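You operate a simulated robot arm through the tools that you are given. There is no shell and no other tool. Be economical: measure what you need, move in short steps, check, and stop when the job is done.

Carry out the task below with a simulated robot arm. There is one attempt and no reset: what you move stays moved.

JOB
Turn the can in the tester plus to plus and test it again.
Fine: it tests at a safe 12 V; switch off whenever the clamp moves, and at the end; the can ends clamped; leave the dial.

It is judged by the outcome, as a careful person would: the job done as asked, and still so three seconds after it is handed in. It fails if anything else is knocked over, pushed out of place, dropped, spilled or broken.

ROBOT AND FRAMES
A 6-joint arm with a two-finger parallel gripper, fixed in place. Base frame: the origin is at the foot of the arm, x ahead of it, y to its left, z up; the work surface is at about z = 0.2. Lengths are in cm, angles in degrees, forces in N, time in s.
With the tool pointing down near the work surface it reaches from about 14 to 58 cm from the base axis. Its first joint turns from -66.0 to 66.0 degrees. Payload 2.1 kg.
The tool frame sits at the grasp point between the pads (the TCP): z along the fingers, y along the line on which they close. The tips reach 3 cm beyond it. The gripper opens to 9.4 cm. The fingers are 2.8 cm wide and 1 cm thick; the gripper's body (5 by 9.6 cm) begins 5.5 cm behind the TCP.
Orientation is that of the tool frame in the base frame, as a unit quaternion [x, y, z, w]. With the fingers straight down and closing along the base's y, the tool's x points along the base's -x, its y along +y and its z along -z.

CONTROLS
- The arm moves only by the tool nudge_tool. Its argument "targets" is text: rows parted by semicolons, each of 7 numbers parted by spaces: the turn, a rotation vector about the tool's x, y, z in degrees, then the shift along the tool's x, y, z in cm, then the finger opening in cm, from 0 to 9.4. In form: wx wy wz x y z hand; .... A call has 1 to 12 rows; each row shifts and turns the commanded pose from where the row before left it, along the tool's axes as they then stand. Rows are played at 5 a second. More than 5 cm and 8.6 degrees between two rows, or a gripper value outside its range, and nothing of the call is played. Where a pose cannot be reached the arm comes as near as it can. A force on the tool above 40 N (or 10 N above the force at the start of the call, whichever is more), or a blocked arm, ends the call early, and 0.2 s more pass. Each finger travels about 7.2 cm/s and halts on what it meets, pressing with about 21 N; the grip force reading is that of the motor and also rises with nothing between the fingers. The clock runs only during rows and for 0.2 s after the last one: add rows that do not move to give the fingers time. It gives the time, the measured TCP pose, the force on the tool (base axes), the opening and the grip force at its end, in the units of the frame above (readings bear some noise), with the torque about the TCP (base axes, N m) and any sound that the robot's microphone picked up, and new pictures: "views" is both (left out), scene, wrist or none.
- Cameras (640 x 400 px; columns grow to the right, rows downward): "scene" is fixed at [6.61, -37.72, 49.36]; the picture's right is [0.69, -0.72, 0.00], its down [-0.35, -0.34, -0.87] and it looks along [0.63, 0.61, -0.49] (base axes); focal length 214 px, centre (320, 200). "wrist" rides on the gripper at [7.6, 1.4, -10.3] in the tool frame; the picture's right is [-0.18, 0.98, 0.00], its down [-0.75, -0.14, -0.64] and it looks along [-0.63, -0.12, 0.77] (tool axes); focal length 243 px, centre (320, 200). There is no depth. A picture from a camera that has moved, and an enlarged one, comes with that camera's place and axes in the base frame and with its lens.
- zoom(camera, box): a new picture of the part [left, top, right, bottom] of that camera's present view, enlarged. No time passes.
- job_done(): hands the job in; it is judged then, once.

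Go step by step. Nothing tells you positions but the pictures and the camera data: compare them with the known pose of the tool, close in by small moves and look again before you grip or let go. The budget is 120 turns and 200 pictures, counting those below and the enlarged ones. Unless the task says otherwise, let go and move clear before handing in, and close with one line.

The tools are called after ">>>" as a command line: name --argument value ..., lists and objects as JSON in quotes. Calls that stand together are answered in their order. nudge_tool: Moves the arm, as the interface text tells. Its arguments: {"type":"object","properties":{"targets":{"type":"string"},"views":{"type":"string","enum":["both","scene","wrist","none"]}},"required":["targets"]} The other tools are called the same way: zoom (camera, box) takes an enlarged picture of a part of a camera's view; job_done () hands the job in.

At the start:

```text
time: 0.0
position: [30.45, -15.95, 40.31]
orientation: [-0.001, 1.0, 0.0, -0.001]
contact_force: [0.2, -0.1, -0.1]
wrist_torque: [0.0, -0.01, 0.01]
finger_gap: 9.41
gripper_force: 0.0
```

scene: 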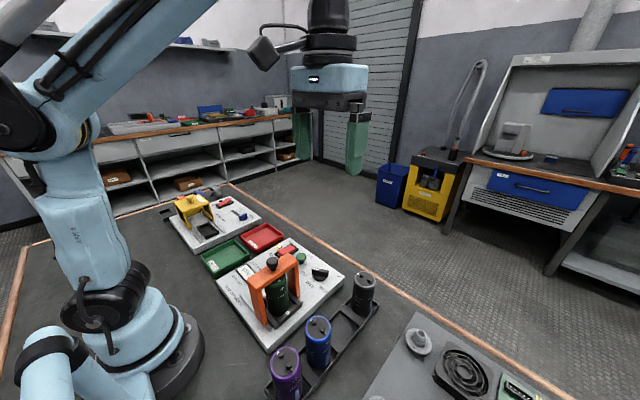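
wrist: 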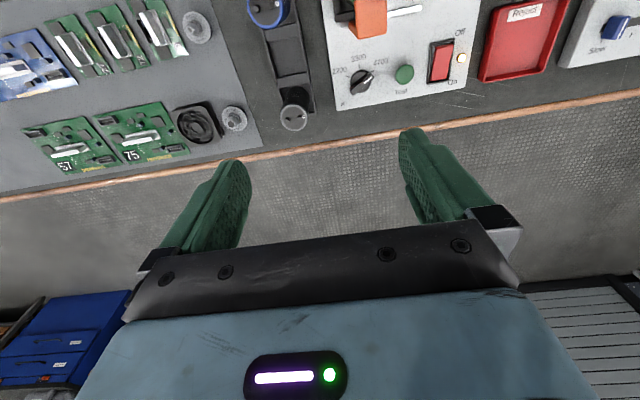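

I see a capacitor tester with an orange clamp holding a green can, with a dial, a test button and a rocker switch. I'll zoom in for details first.

>>> zoom --camera "scene" --box '[210, 230, 350, 350]'

>>> zoom --camera "wrist" --box '[230, 0, 550, 140]'

>>> zoom --camera "scene" --box '[150, 180, 270, 260]'

```text
3.33 times, centred on (280, 290) of scene
camera zoom: at [6.61, -37.72, 49.36], right [0.69, -0.72, 0.0], down [-0.35, -0.34, -0.87], along [0.63, 0.61, -0.49], focal length 715 px, centre (453, -100)
```

zoom: 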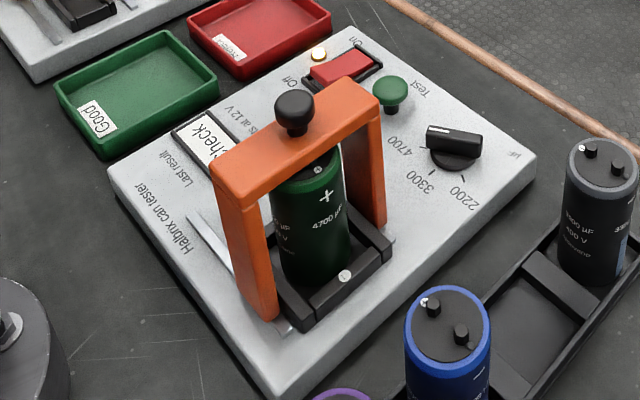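

```text
2.00 times, centred on (390, 70) of wrist
camera zoom: at [22.82, -14.54, 50.64], right [0.18, 0.98, 0.0], down [0.75, -0.14, 0.64], along [0.63, -0.12, -0.77], focal length 485 px, centre (180, 460)
```

zoom: 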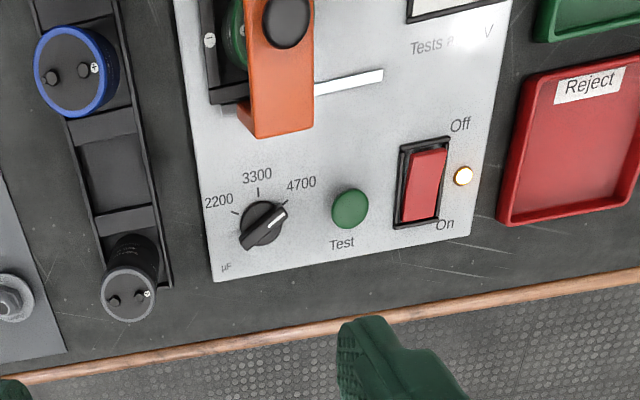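

```text
5.00 times, centred on (210, 220) of scene
camera zoom: at [6.61, -37.72, 49.36], right [0.69, -0.72, 0.0], down [-0.35, -0.34, -0.87], along [0.63, 0.61, -0.49], focal length 1072 px, centre (870, 100)
```

zoom: 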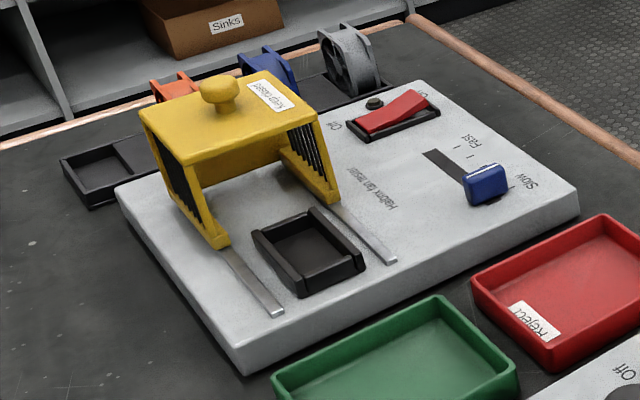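

The tester is on, with the can under an orange gantry that seems to slide along y on two rails. I'll move back for a better wrist view.

>>> nudge_tool --targets "0 0 0 4 2 0 9.4;0 0 0 4 2 0 9.4;0 0 0 3 2 0 9.4;0 0 0 0 0 0 9.4"

```text
time: 1.0
position: [19.22, -9.82, 40.41]
orientation: [0.0, 1.0, 0.0, 0.0]
contact_force: [-0.1, -0.2, 0.1]
wrist_torque: [-0.01, -0.01, -0.02]
finger_gap: 9.42
gripper_force: 0.0
camera wrist: at [11.67, -8.44, 50.56], right [0.18, 0.98, 0.0], down [0.75, -0.14, 0.64], along [0.63, -0.12, -0.77], focal length 243 px, centre (320, 200)
```

scene: 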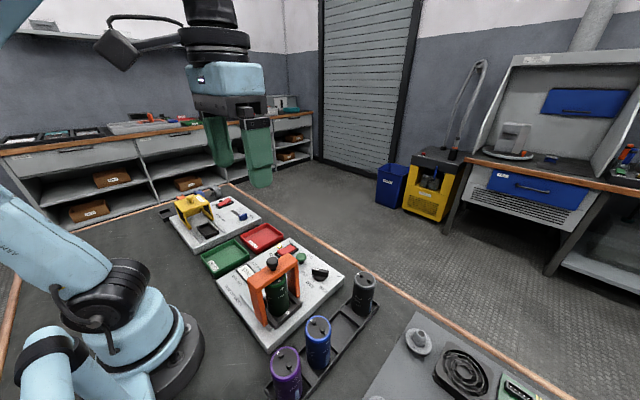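
wrist: 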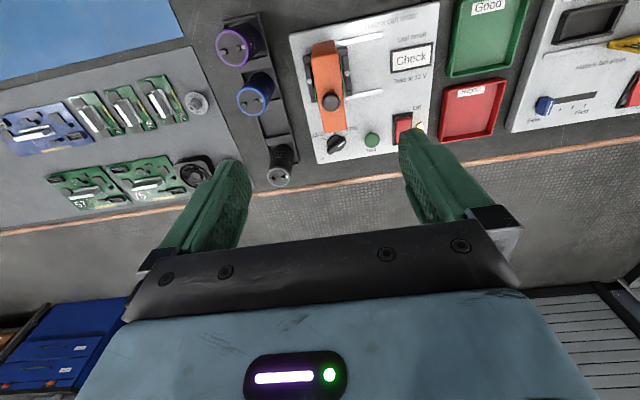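

>>> zoom --camera "wrist" --box '[280, 10, 440, 170]'

>>> zoom --camera "scene" --box '[245, 250, 305, 335]'

```text
2.50 times, centred on (360, 90) of wrist
camera zoom: at [11.67, -8.44, 50.56], right [0.18, 0.98, 0.0], down [0.75, -0.14, 0.64], along [0.63, -0.12, -0.77], focal length 606 px, centre (220, 475)
```

zoom: 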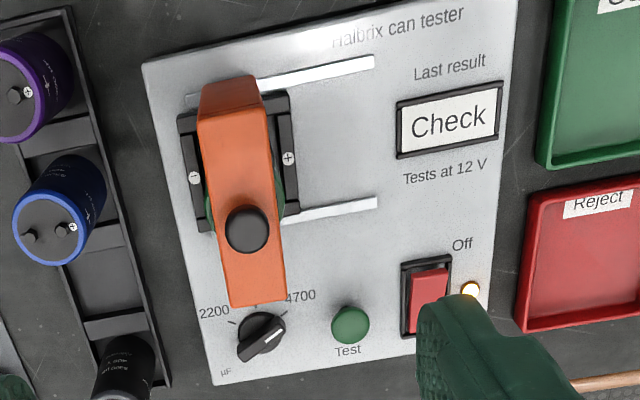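

```text
4.71 times, centred on (275, 292) of scene
camera zoom: at [6.61, -37.72, 49.36], right [0.69, -0.72, 0.0], down [-0.35, -0.34, -0.87], along [0.63, 0.61, -0.49], focal length 1009 px, centre (532, -235)
```

zoom: 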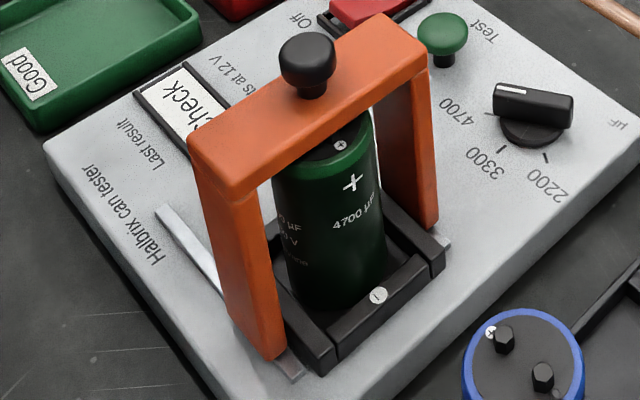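

>>> zoom --camera "wrist" --box '[320, 40, 360, 70]'

>>> zoom --camera "scene" --box '[262, 260, 302, 285]'

>>> zoom --camera "scene" --box '[274, 295, 294, 310]'

```text
13.33 times, centred on (340, 55) of wrist
camera zoom: at [11.67, -8.44, 50.56], right [0.18, 0.98, 0.0], down [0.75, -0.14, 0.64], along [0.63, -0.12, -0.77], focal length 3235 px, centre (53, 2133)
```

zoom: 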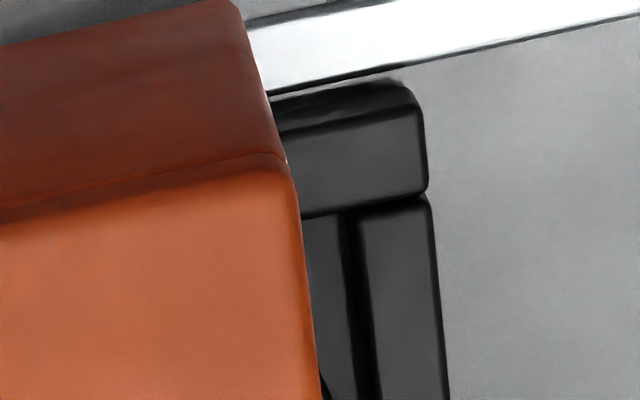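

```text
16.00 times, centred on (282, 272) of scene
camera zoom: at [6.61, -37.72, 49.36], right [0.69, -0.72, 0.0], down [-0.35, -0.34, -0.87], along [0.63, 0.61, -0.49], focal length 3432 px, centre (928, -960)
```

zoom: 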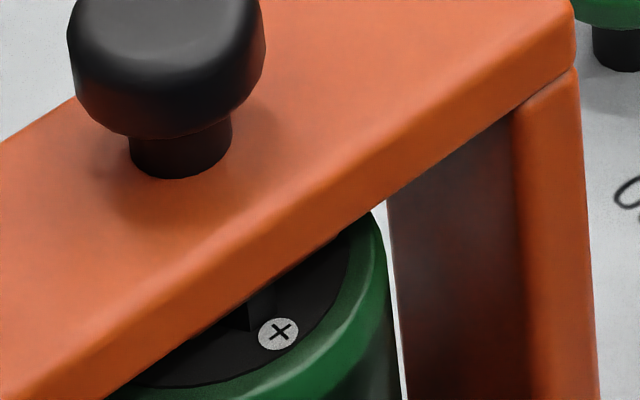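

```text
16.00 times, centred on (284, 302) of scene
camera zoom: at [6.61, -37.72, 49.36], right [0.69, -0.72, 0.0], down [-0.35, -0.34, -0.87], along [0.63, 0.61, -0.49], focal length 3432 px, centre (896, -1440)
```

zoom: 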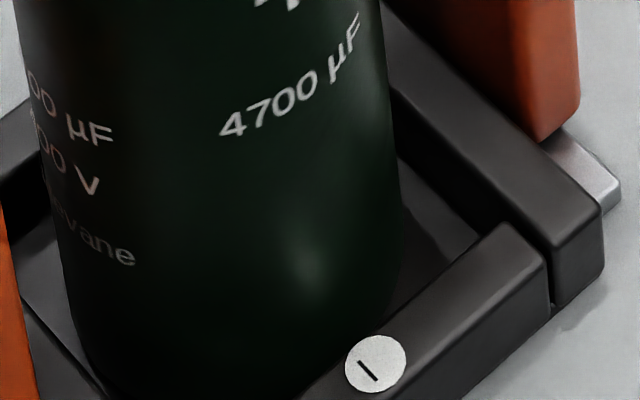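

Confirmed: cradle minus is on the −y side while the can's plus is on that side, so the can needs a half turn. First I measure the switch, button and gantry.

>>> zoom --camera "scene" --box '[270, 230, 330, 270]'

>>> nudge_tool --targets "0 0 0 -2 -4 0 9.4;0 0 0 -2 -4 0 0;0 0 0 0 0 0 0;0 0 0 0 0 0 0;0 0 0 0 0 0 0" --views "wrist"

```text
10.00 times, centred on (300, 250) of scene
camera zoom: at [6.61, -37.72, 49.36], right [0.69, -0.72, 0.0], down [-0.35, -0.34, -0.87], along [0.63, 0.61, -0.49], focal length 2145 px, centre (520, -300)
```

zoom: 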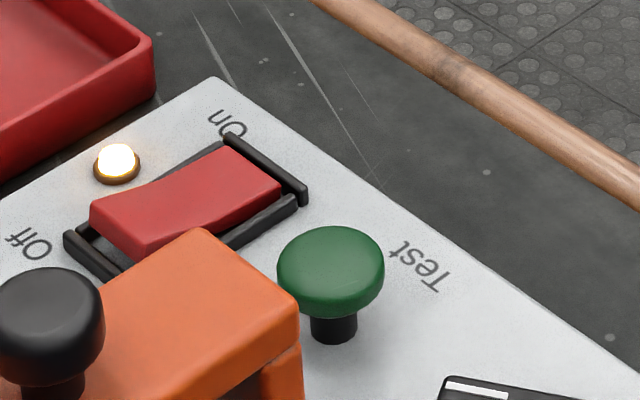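

```text
time: 2.2
position: [23.39, -17.91, 40.71]
orientation: [0.0, 1.0, -0.001, 0.001]
contact_force: [0.1, -0.7, 0.0]
wrist_torque: [-0.03, 0.0, -0.01]
finger_gap: 0.0
gripper_force: 20.8
camera wrist: at [15.81, -16.51, 50.84], right [0.18, 0.98, 0.0], down [0.75, -0.14, 0.64], along [0.63, -0.12, -0.77], focal length 243 px, centre (320, 200)
```

wrist: 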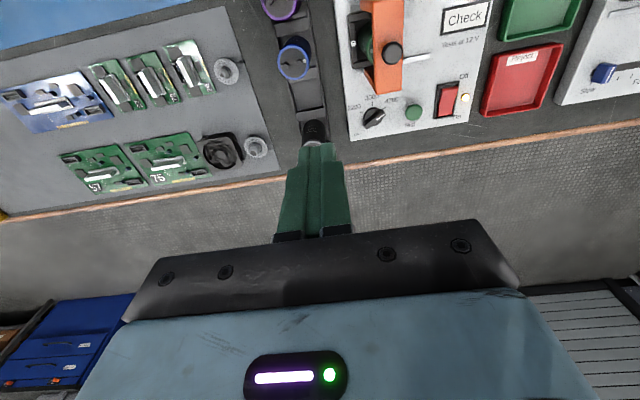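

>>> zoom --camera "wrist" --box '[340, 0, 500, 140]'

>>> zoom --camera "wrist" --box '[425, 70, 485, 125]'

```text
2.86 times, centred on (420, 70) of wrist
camera zoom: at [15.81, -16.51, 50.84], right [0.18, 0.98, 0.0], down [0.75, -0.14, 0.64], along [0.63, -0.12, -0.77], focal length 693 px, centre (34, 571)
```

zoom: 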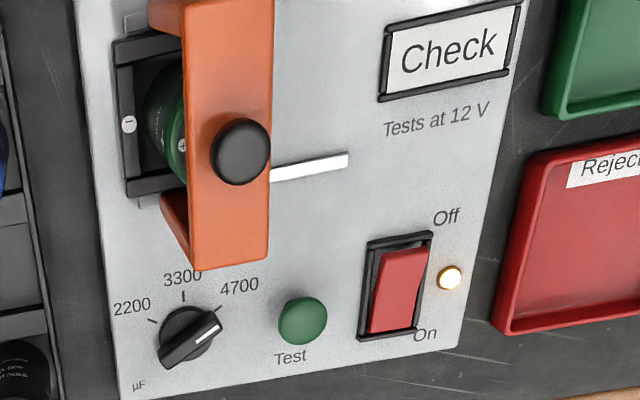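

```text
7.27 times, centred on (455, 98) of wrist
camera zoom: at [15.81, -16.51, 50.84], right [0.18, 0.98, 0.0], down [0.75, -0.14, 0.64], along [0.63, -0.12, -0.77], focal length 1764 px, centre (-662, 946)
```

zoom: 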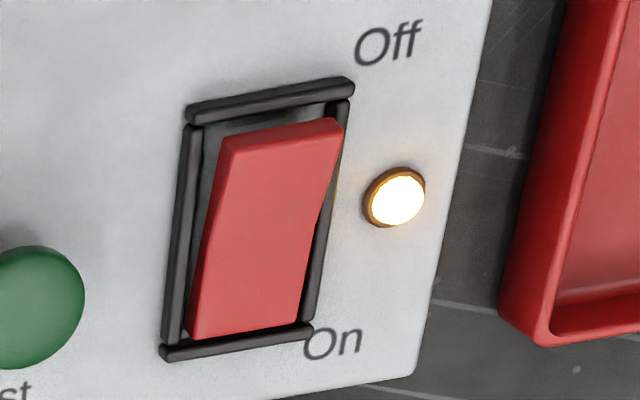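

The rocker's Off end sits near (32.3, 3.2, 6.0), with the on lamp beside it. I move the closed fingers above it and look before pressing.

>>> nudge_tool --targets "0 0 0 -1.24 2.64 2.5 0;0 0 0 -1.24 2.64 2.5 0;0 0 0 -1.24 2.64 2.5 0;0 0 0 -1.24 2.64 2.5 0;0 0 0 -1.24 2.64 2.5 0;0 0 0 -1.24 2.64 2.5 0;0 0 0 -1.24 2.64 2.5 0;0 0 0 -1.24 2.64 2.5 0;0 -7 0 0 0 0 0;0 -7 0 0 0 0 0;0 -6 0 0 0 0 0;0 0 0 0 0 0 0"

```text
time: 4.8
position: [33.39, 3.24, 20.5]
orientation: [0.001, 0.985, 0.0, 0.175]
contact_force: [0.6, 0.1, 0.2]
wrist_torque: [0.0, 0.02, 0.0]
finger_gap: 0.0
gripper_force: 20.6
camera wrist: at [22.65, 4.58, 27.39], right [0.17, 0.98, 0.06], down [0.49, -0.14, 0.86], along [0.86, -0.12, -0.5], focal length 243 px, centre (320, 200)
```

scene: 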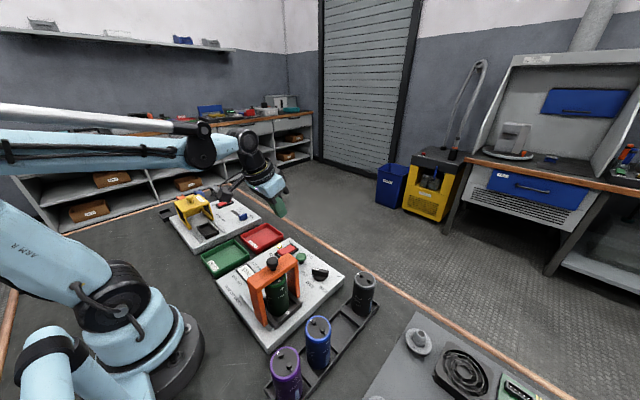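
wrist: 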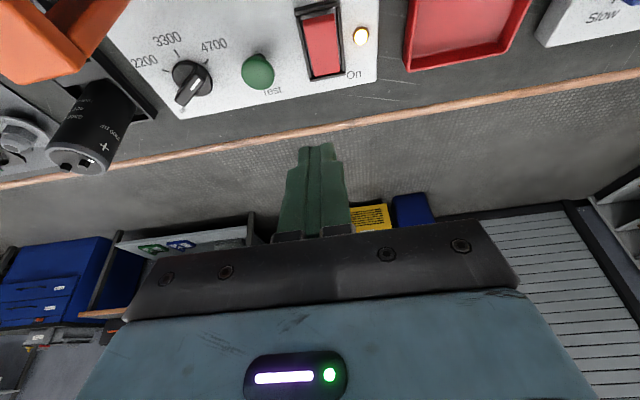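

>>> nudge_tool --targets "0 0 0 1.163 0 3.196 0;0 0 0 1.163 0 3.196 0;0 0 0 0.855 0 2.35 0;0 0 0 0 0 0 0"

>>> zoom --camera "scene" --box '[260, 220, 330, 275]'

>>> zoom --camera "wrist" --box '[230, 0, 430, 160]'

```text
time: 5.8
position: [33.39, 3.04, 11.14]
orientation: [0.0, 0.985, -0.001, 0.174]
contact_force: [-0.9, 0.2, -0.4]
wrist_torque: [-0.01, -0.01, 0.01]
finger_gap: 0.0
gripper_force: 20.9
camera wrist: at [22.72, 4.47, 18.06], right [0.17, 0.98, 0.06], down [0.49, -0.14, 0.86], along [0.86, -0.12, -0.5], focal length 243 px, centre (320, 200)
```

scene: 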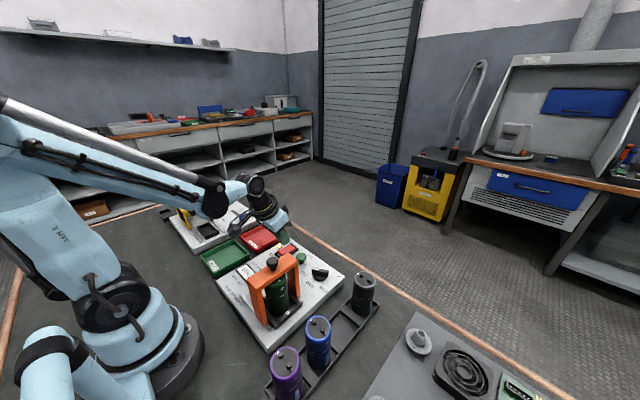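
wrist: 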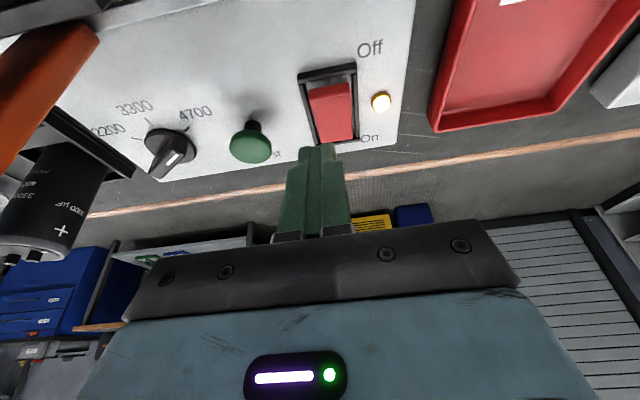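

```text
7.27 times, centred on (295, 248) of scene
camera zoom: at [6.61, -37.72, 49.36], right [0.69, -0.72, 0.0], down [-0.35, -0.34, -0.87], along [0.63, 0.61, -0.49], focal length 1560 px, centre (502, -146)
```

zoom: 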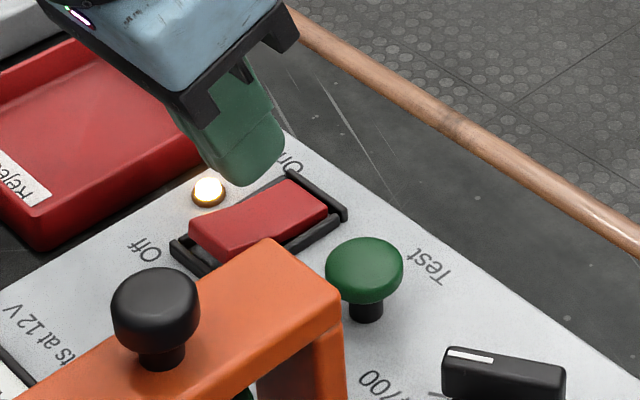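

```text
2.50 times, centred on (330, 80) of wrist
camera zoom: at [22.72, 4.47, 18.06], right [0.17, 0.98, 0.06], down [0.49, -0.14, 0.86], along [0.86, -0.12, -0.5], focal length 606 px, centre (295, 500)
```

zoom: 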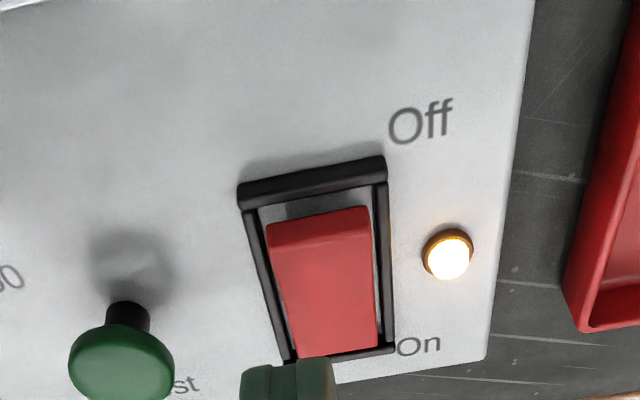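

Using three views together, the rocker ridge is better placed at (33.0, 4.15, 4.5). I correct sideways, then step down.

>>> nudge_tool --targets "0 0 0 -0.752 1.1 0.274 0;0 0 0 0.342 0 0.94 0;0 0 0 0.342 0 0.94 0;0 0 0 0.239 0 0.658 0;0 0 0 0 0 0 0"

>>> zoom --camera "scene" --box '[260, 220, 330, 275]'

>>> zoom --camera "wrist" --box '[230, 0, 430, 160]'

```text
time: 7.0
position: [34.04, 4.18, 8.53]
orientation: [0.0, 0.985, 0.0, 0.173]
contact_force: [-0.2, -0.3, -1.2]
wrist_torque: [-0.01, 0.01, 0.02]
finger_gap: 0.04
gripper_force: 21.1
camera wrist: at [23.46, 5.62, 15.44], right [0.17, 0.98, 0.06], down [0.49, -0.14, 0.86], along [0.86, -0.12, -0.5], focal length 243 px, centre (320, 200)
```

scene: 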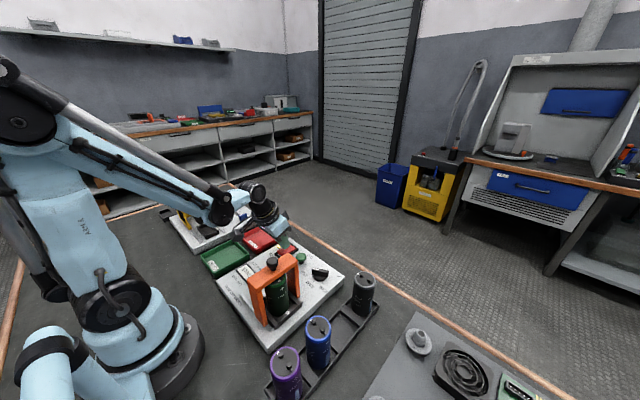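
wrist: 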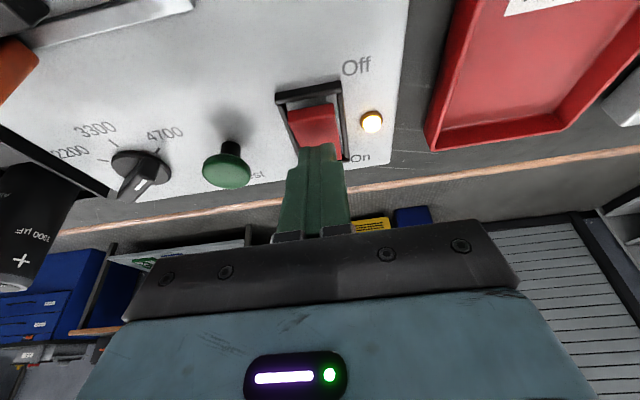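

```text
7.27 times, centred on (295, 248) of scene
camera zoom: at [6.61, -37.72, 49.36], right [0.69, -0.72, 0.0], down [-0.35, -0.34, -0.87], along [0.63, 0.61, -0.49], focal length 1560 px, centre (502, -146)
```

zoom: 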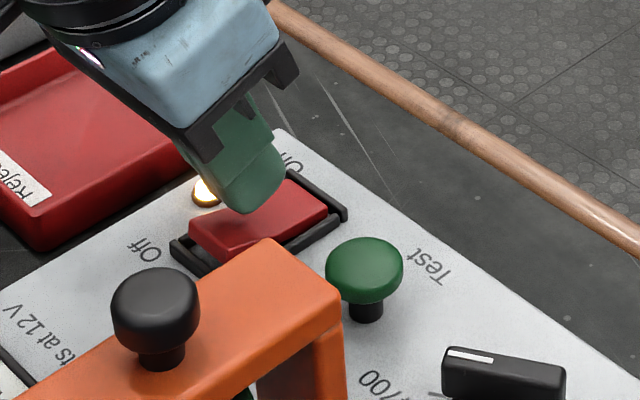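

```text
2.50 times, centred on (330, 80) of wrist
camera zoom: at [23.46, 5.62, 15.44], right [0.17, 0.98, 0.06], down [0.49, -0.14, 0.86], along [0.86, -0.12, -0.5], focal length 606 px, centre (295, 500)
```

zoom: 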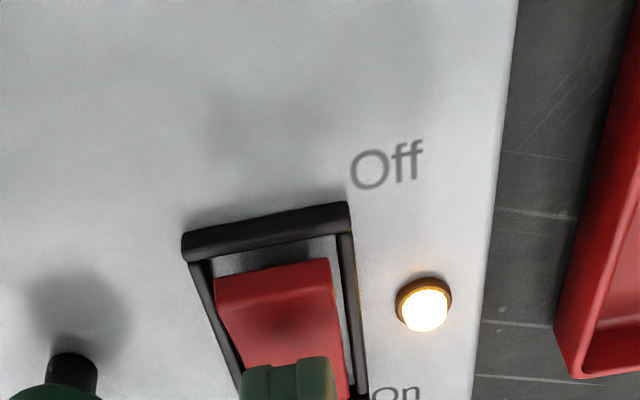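

>>> nudge_tool --targets "0 0 0 0.171 0 0.47 0;0 0 0 0.171 0 0.47 0;0 0 0 0.171 0 0.47 0;0 0 0 0.103 0 0.282 0;0 0 0 0 0 0 0" --views "wrist"

>>> zoom --camera "scene" --box '[260, 220, 330, 275]'

```text
time: 7.7
position: [34.16, 4.09, 7.23]
orientation: [-0.001, 0.985, 0.0, 0.173]
contact_force: [-6.8, 0.5, 24.1]
wrist_torque: [-0.05, 0.32, 0.08]
finger_gap: 0.0
gripper_force: 20.5
heard: click
stopped in row 3: the force on the tool passed its limit at 84 N (the readings are from after the stop); the commanded pose is now the measured one
camera wrist: at [23.46, 5.58, 14.28], right [0.17, 0.98, 0.06], down [0.49, -0.14, 0.86], along [0.85, -0.12, -0.51], focal length 243 px, centre (320, 200)
```

wrist: 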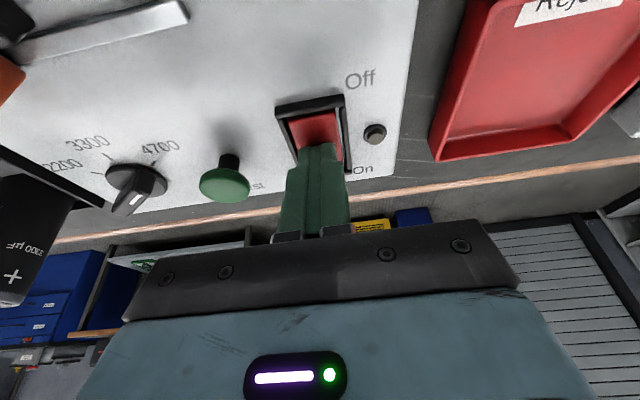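

```text
7.27 times, centred on (295, 248) of scene
camera zoom: at [6.6, -37.72, 49.37], right [0.69, -0.72, 0.0], down [-0.35, -0.34, -0.87], along [0.63, 0.61, -0.49], focal length 1560 px, centre (502, -146)
```

zoom: 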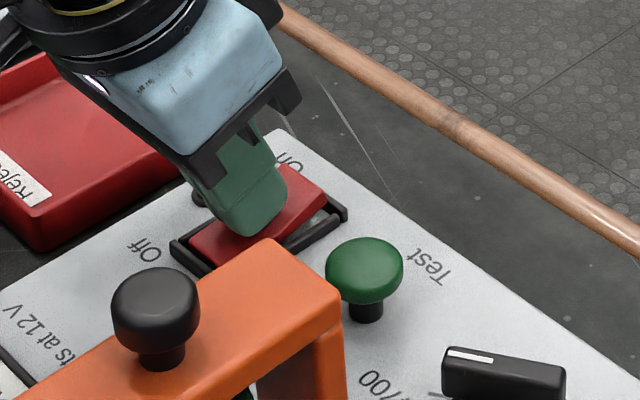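

Click, and the lamp is out: the tester is off. I lift, level the tool and look at the gantry closely.

>>> nudge_tool --targets "0 0 0 -1.368 0 -3.76 0;0 0 0 -1.368 0 -3.76 0;0 0 0 -1.368 0 -3.76 0;0 0 0 -1.368 0 -3.76 0;0 7 0 0 0 0 0;0 7 0 0 0 0 0;0 6 0 2 -3 0 0;0 0 0 3 -3 -1 0;0 0 0 2 -3 -2 0;0 0 0 0 0 0 0"

>>> zoom --camera "wrist" --box '[200, 0, 440, 150]'

>>> zoom --camera "scene" --box '[230, 240, 320, 335]'

```text
time: 9.9
position: [27.13, -4.78, 26.14]
orientation: [0.0, 1.0, 0.0, -0.001]
contact_force: [0.6, 0.0, -0.1]
wrist_torque: [0.0, 0.0, -0.03]
finger_gap: 0.0
gripper_force: 20.4
camera wrist: at [19.56, -3.45, 36.31], right [0.18, 0.98, 0.0], down [0.75, -0.14, 0.64], along [0.63, -0.12, -0.77], focal length 243 px, centre (320, 200)
```

scene: 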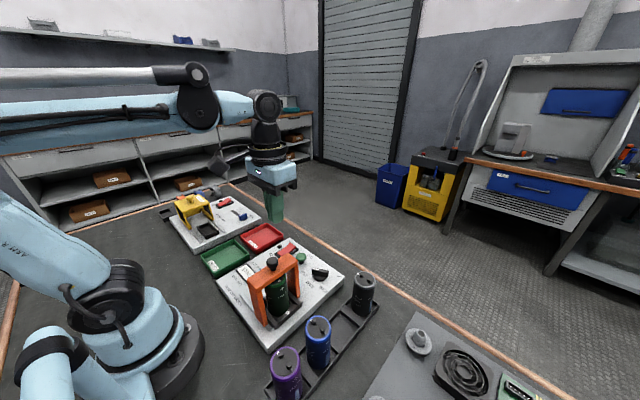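
wrist: 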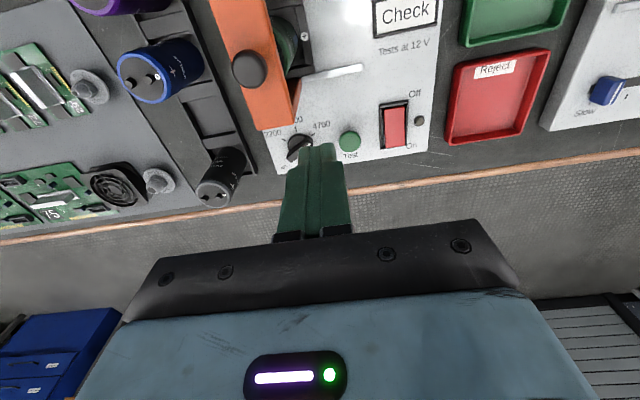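

```text
2.67 times, centred on (320, 75) of wrist
camera zoom: at [19.56, -3.45, 36.31], right [0.18, 0.98, 0.0], down [0.75, -0.14, 0.64], along [0.63, -0.12, -0.77], focal length 647 px, centre (320, 533)
```

zoom: 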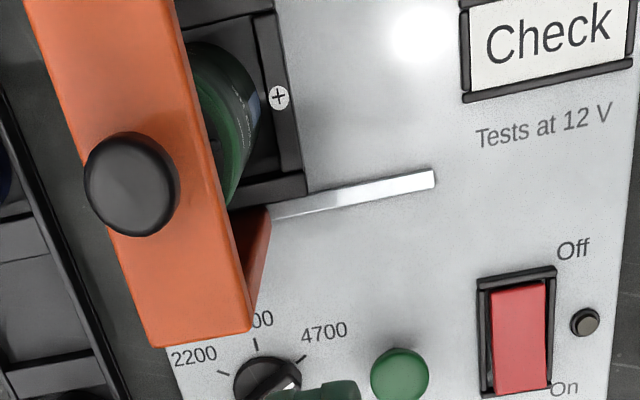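

```text
4.21 times, centred on (275, 288) of scene
camera zoom: at [6.61, -37.72, 49.36], right [0.69, -0.72, 0.0], down [-0.35, -0.34, -0.87], along [0.63, 0.61, -0.49], focal length 903 px, centre (510, -168)
```

zoom: 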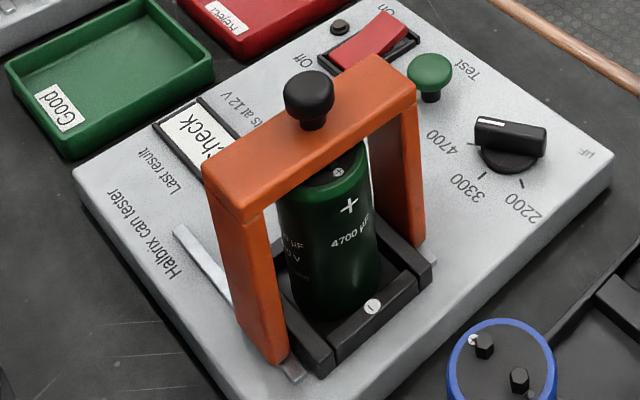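

The tester's plus is at +y, confirmed. The gantry knob is at about (22.4, −9.0, 17.2), on a beam about 3.5 cm wide with its top at z ≈ 15. I position open fingers above it to straddle the beam.

>>> nudge_tool --targets "0 0 0 2.4 -2.1 0 3;0 0 0 2.33 -2.1 0 6.4;0 0 0 0 0 2.5 6.4;0 0 0 0 0 0 6.4;0 0 0 0 0 0 6.4"

>>> zoom --camera "scene" --box '[220, 220, 330, 320]'

>>> zoom --camera "wrist" --box '[200, 0, 440, 150]'

```text
time: 11.1
position: [22.37, -8.9, 23.63]
orientation: [0.0, 1.0, 0.001, 0.0]
contact_force: [0.4, -0.3, -0.8]
wrist_torque: [-0.04, -0.03, -0.03]
finger_gap: 6.41
gripper_force: 0.1
camera wrist: at [14.76, -7.56, 33.91], right [0.18, 0.98, 0.0], down [0.75, -0.14, 0.64], along [0.63, -0.12, -0.77], focal length 243 px, centre (320, 200)
```

scene: 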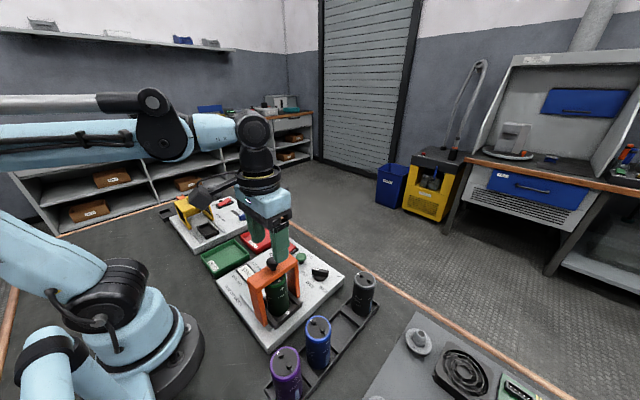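
wrist: 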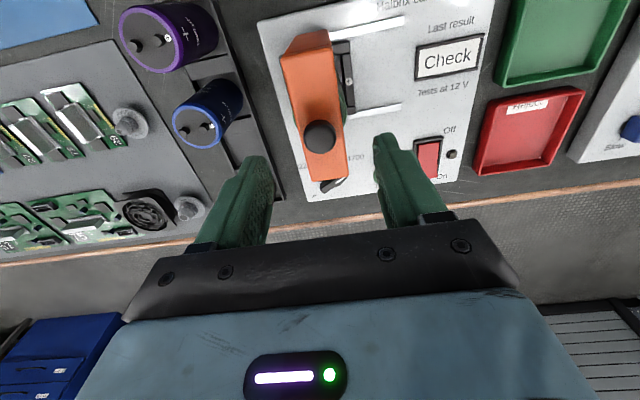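

```text
4.00 times, centred on (275, 270) of scene
camera zoom: at [6.61, -37.72, 49.36], right [0.69, -0.72, 0.0], down [-0.35, -0.34, -0.87], along [0.63, 0.61, -0.49], focal length 858 px, centre (500, -80)
```

zoom: 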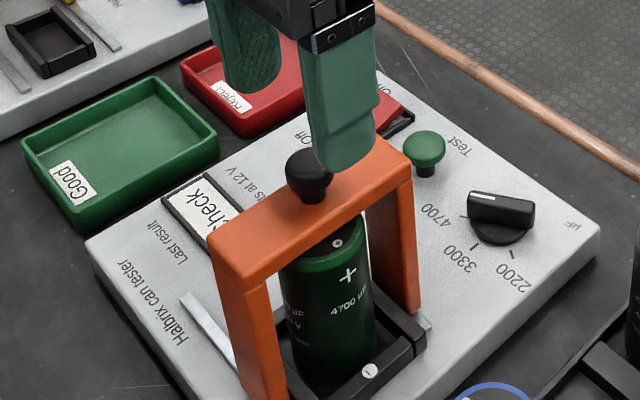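

```text
2.67 times, centred on (320, 75) of wrist
camera zoom: at [14.76, -7.56, 33.91], right [0.18, 0.98, 0.0], down [0.75, -0.14, 0.64], along [0.63, -0.12, -0.77], focal length 647 px, centre (320, 533)
```

zoom: 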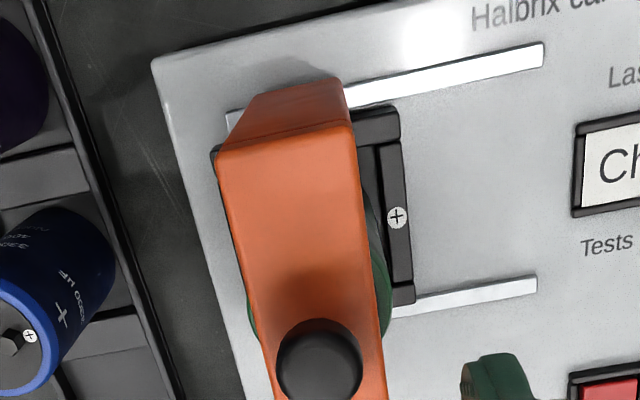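

>>> nudge_tool --targets "0 0 0 0 0 2.5 6.4;0 0 0 0 0 2.5 6.4;0 0 0 0 0 1.5 6.4;0 0 0 0 0 0.9 6.4;0 0 0 0 0 0 6.4"

>>> zoom --camera "scene" --box '[220, 220, 330, 320]'

```text
time: 12.3
position: [22.41, -8.97, 16.38]
orientation: [0.0, 1.0, 0.0, -0.001]
contact_force: [0.8, 0.0, -0.1]
wrist_torque: [-0.01, 0.02, 0.0]
finger_gap: 6.41
gripper_force: 0.0
camera wrist: at [14.87, -7.63, 26.5], right [0.18, 0.98, 0.0], down [0.75, -0.14, 0.64], along [0.63, -0.12, -0.77], focal length 243 px, centre (320, 200)
```

scene: 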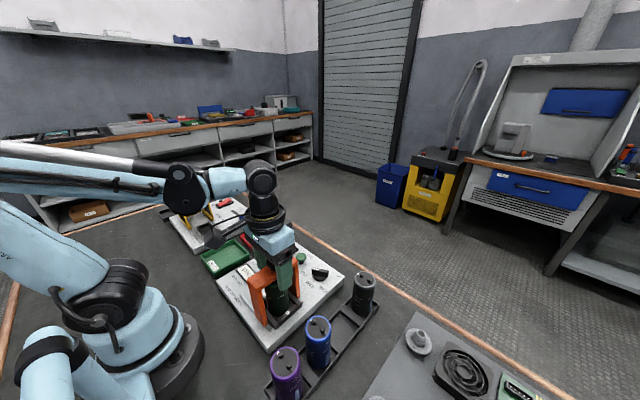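
wrist: 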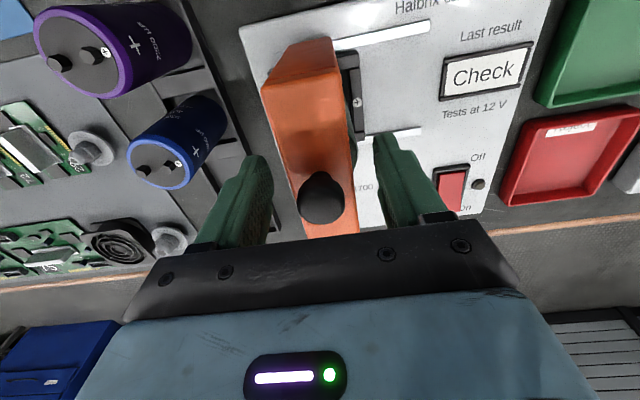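

```text
4.00 times, centred on (275, 270) of scene
camera zoom: at [6.61, -37.72, 49.36], right [0.69, -0.72, 0.0], down [-0.35, -0.34, -0.87], along [0.63, 0.61, -0.49], focal length 858 px, centre (500, -80)
```

zoom: 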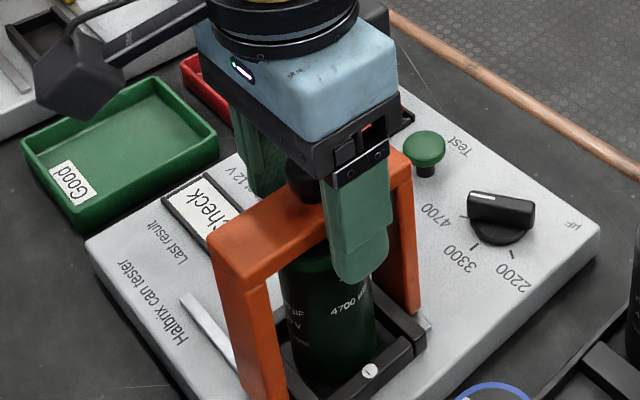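

Fingers straddle the beam. I narrow them and push the gantry +y in small steps.

>>> nudge_tool --targets "0 0 0 0 0 0 4.2;0 0 0 0 0 0 4.2;0 0 0 0 0.6 0 4.2;0 0 0 0 0.6 0 4.2;0 0 0 0 0.6 0 4.2;0 0 0 0 0.6 0 4.2;0 0 0 0 0.6 0 4.2"

>>> zoom --camera "scene" --box '[220, 220, 330, 320]'

```text
time: 13.5
position: [22.41, -8.0, 16.19]
orientation: [0.002, 1.0, -0.011, -0.002]
contact_force: [-0.8, -14.2, -1.2]
wrist_torque: [-0.35, -0.06, 0.19]
finger_gap: 4.67
gripper_force: 20.4
stopped in row 5: the force on the tool passed its limit at 44 N (the readings are from after the stop); the commanded pose is now the measured one
camera wrist: at [14.81, -6.29, 26.41], right [0.19, 0.98, -0.02], down [0.75, -0.13, 0.64], along [0.63, -0.14, -0.76], focal length 243 px, centre (320, 200)
```

scene: 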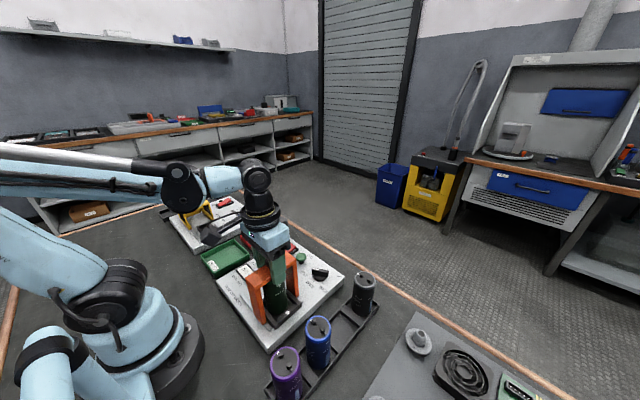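
wrist: 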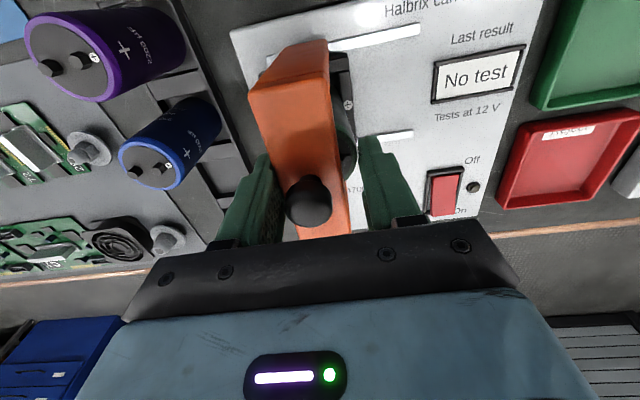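

```text
4.00 times, centred on (275, 270) of scene
camera zoom: at [6.61, -37.72, 49.36], right [0.69, -0.72, 0.0], down [-0.35, -0.34, -0.87], along [0.63, 0.61, -0.49], focal length 858 px, centre (500, -80)
```

zoom: 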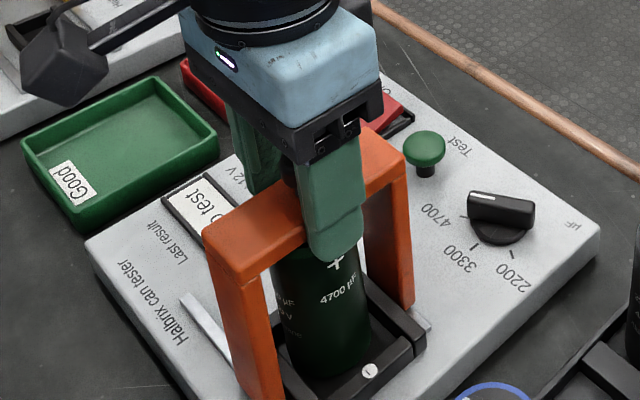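

>>> zoom --camera "wrist" --box '[220, 20, 460, 250]'

>>> zoom --camera "scene" --box '[255, 250, 315, 330]'

```text
1.74 times, centred on (340, 135) of wrist
camera zoom: at [14.81, -6.29, 26.41], right [0.19, 0.98, -0.02], down [0.75, -0.13, 0.64], along [0.63, -0.14, -0.76], focal length 422 px, centre (285, 313)
```

zoom: 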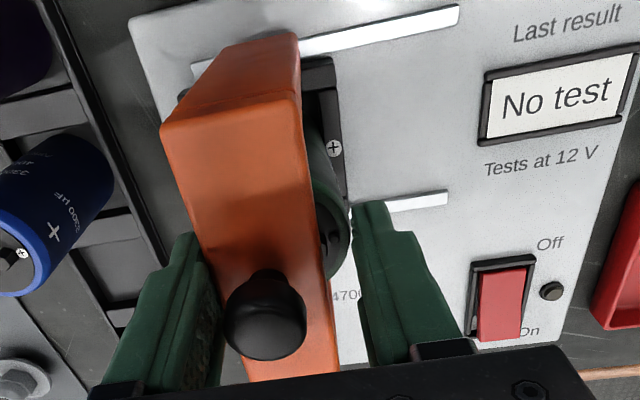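

```text
5.00 times, centred on (285, 290) of scene
camera zoom: at [6.61, -37.72, 49.36], right [0.69, -0.72, 0.0], down [-0.35, -0.34, -0.87], along [0.63, 0.61, -0.49], focal length 1072 px, centre (495, -250)
```

zoom: 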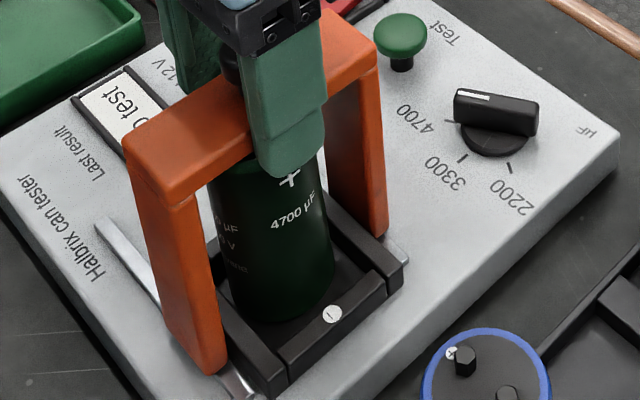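

The −y finger has been pushing the can (its top is higher than I took it). I back off, open and lift, and will push on the knob instead.

>>> nudge_tool --targets "0 0 0 0 -0.4 0 5.5;0 0 0 0 -0.4 0 6.4;0 0 0 0 0 0 6.4;0 0 0 0 0 -1 6.4;0 0 0 0 0 -1 6.4;0 0 0 0 0 -1 6.4;0 0 0 0 0 0 6.4"

>>> zoom --camera "scene" --box '[255, 250, 315, 330]'

>>> zoom --camera "wrist" --box '[220, 20, 460, 250]'

```text
time: 15.1
position: [22.47, -8.56, 19.38]
orientation: [0.002, 1.0, -0.008, -0.001]
contact_force: [0.2, 0.6, -0.4]
wrist_torque: [-0.01, 0.0, 0.0]
finger_gap: 6.39
gripper_force: 0.1
camera wrist: at [14.77, -6.97, 29.47], right [0.19, 0.98, -0.02], down [0.75, -0.13, 0.64], along [0.63, -0.13, -0.77], focal length 243 px, centre (320, 200)
```

scene: 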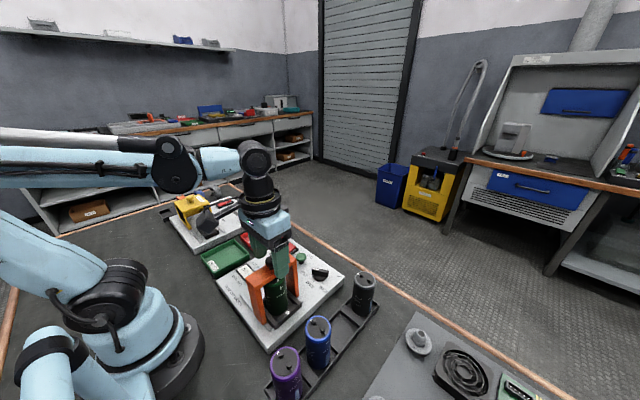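
wrist: 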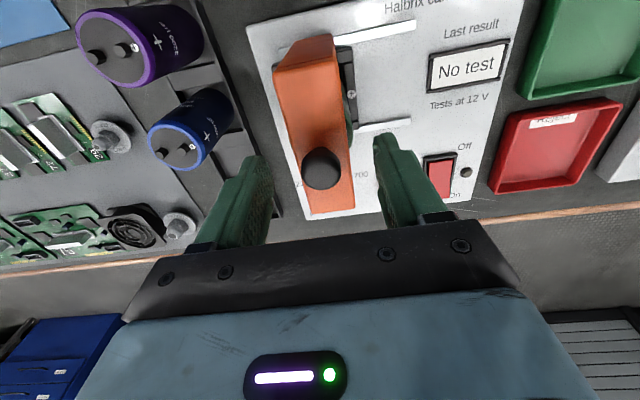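

```text
5.00 times, centred on (285, 290) of scene
camera zoom: at [6.61, -37.72, 49.36], right [0.69, -0.72, 0.0], down [-0.35, -0.34, -0.87], along [0.63, 0.61, -0.49], focal length 1072 px, centre (495, -250)
```

zoom: 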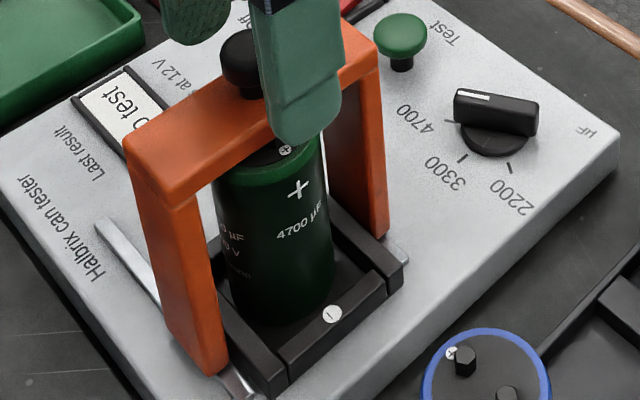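

```text
1.74 times, centred on (340, 135) of wrist
camera zoom: at [14.77, -6.97, 29.47], right [0.19, 0.98, -0.02], down [0.75, -0.13, 0.64], along [0.63, -0.13, -0.77], focal length 422 px, centre (285, 313)
```

zoom: 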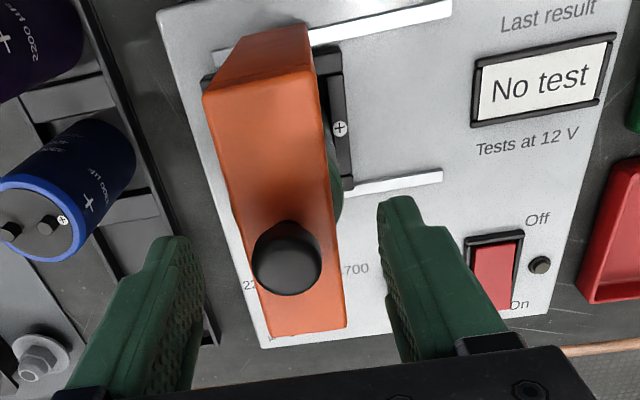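

The can stands upright again. I lower slightly so the tips clear the beam, and close on the knob.

>>> nudge_tool --targets "-0.9 0 0 0 0 0.5 6.4;0 0 0 0 0 0.4 6.4;0 0 0 0 0 0 4;0 0 0 0 0 0 2;0 0 0 0 0 0 2;0 0 0 0 0 0 2" --views "wrist"

>>> zoom --camera "scene" --box '[245, 230, 315, 320]'

```text
time: 16.5
position: [22.37, -8.59, 18.4]
orientation: [0.0, 1.0, 0.0, -0.001]
contact_force: [-1.8, -0.8, -5.2]
wrist_torque: [0.19, 0.12, 0.6]
finger_gap: 3.55
gripper_force: 45.2
camera wrist: at [14.76, -7.12, 28.51], right [0.19, 0.98, 0.0], down [0.75, -0.14, 0.64], along [0.63, -0.12, -0.77], focal length 243 px, centre (320, 200)
```

wrist: 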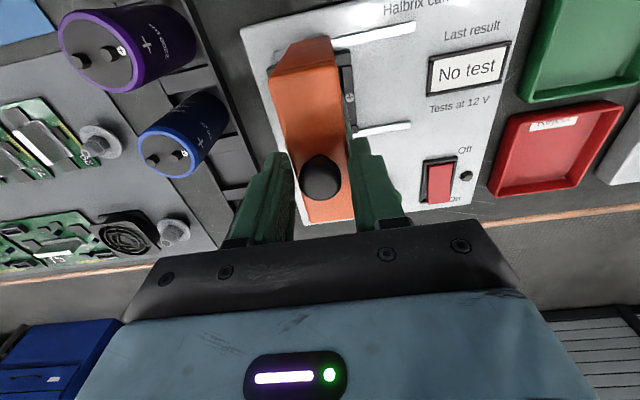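

```text
4.44 times, centred on (280, 275) of scene
camera zoom: at [6.61, -37.72, 49.36], right [0.69, -0.72, 0.0], down [-0.35, -0.34, -0.87], along [0.63, 0.61, -0.49], focal length 953 px, centre (498, -133)
```

zoom: 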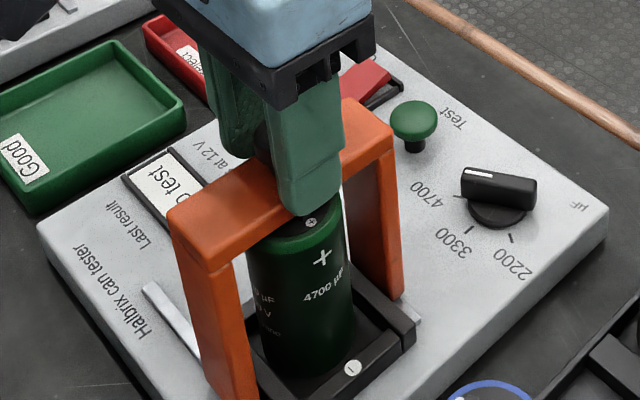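

The tips hold the beam's top edge, clear of the can. I slide the gantry +y.

>>> nudge_tool --targets "0 0 0 0 0.5 0 2;0 0 0 0 0.6 0 2;0 0 0 0 0.6 0 2;0 0 0 0 0.6 0 2;0 0 0 0 0.6 0 2;0 0 0 0 0 0 2"

>>> zoom --camera "scene" --box '[245, 230, 315, 320]'

```text
time: 17.9
position: [22.31, -5.65, 18.36]
orientation: [0.002, 1.0, -0.001, -0.002]
contact_force: [-11.0, -1.3, -18.8]
wrist_torque: [-0.16, 1.28, 0.56]
finger_gap: 3.61
gripper_force: 44.6
camera wrist: at [14.8, -4.21, 28.54], right [0.19, 0.98, 0.0], down [0.76, -0.14, 0.64], along [0.63, -0.12, -0.77], focal length 243 px, centre (320, 200)
```

scene: 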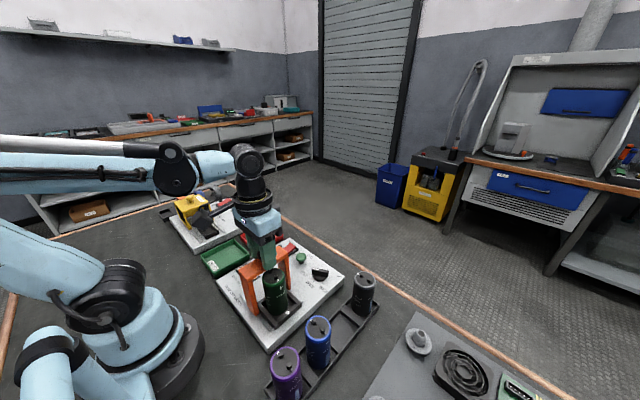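
wrist: 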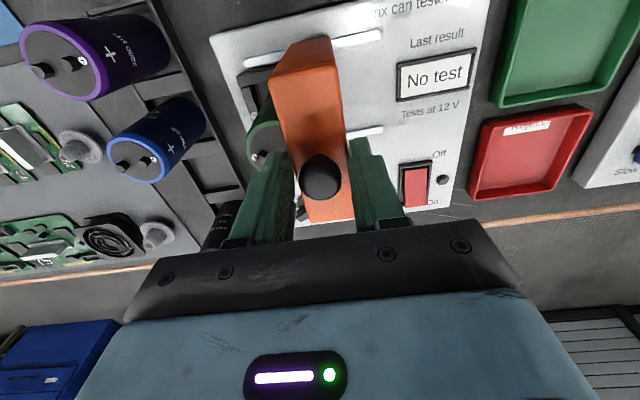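

```text
4.44 times, centred on (280, 275) of scene
camera zoom: at [6.61, -37.72, 49.36], right [0.69, -0.72, 0.0], down [-0.35, -0.34, -0.87], along [0.63, 0.61, -0.49], focal length 953 px, centre (498, -133)
```

zoom: 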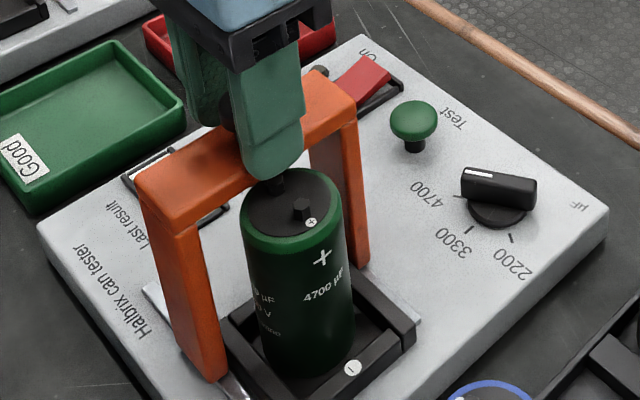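

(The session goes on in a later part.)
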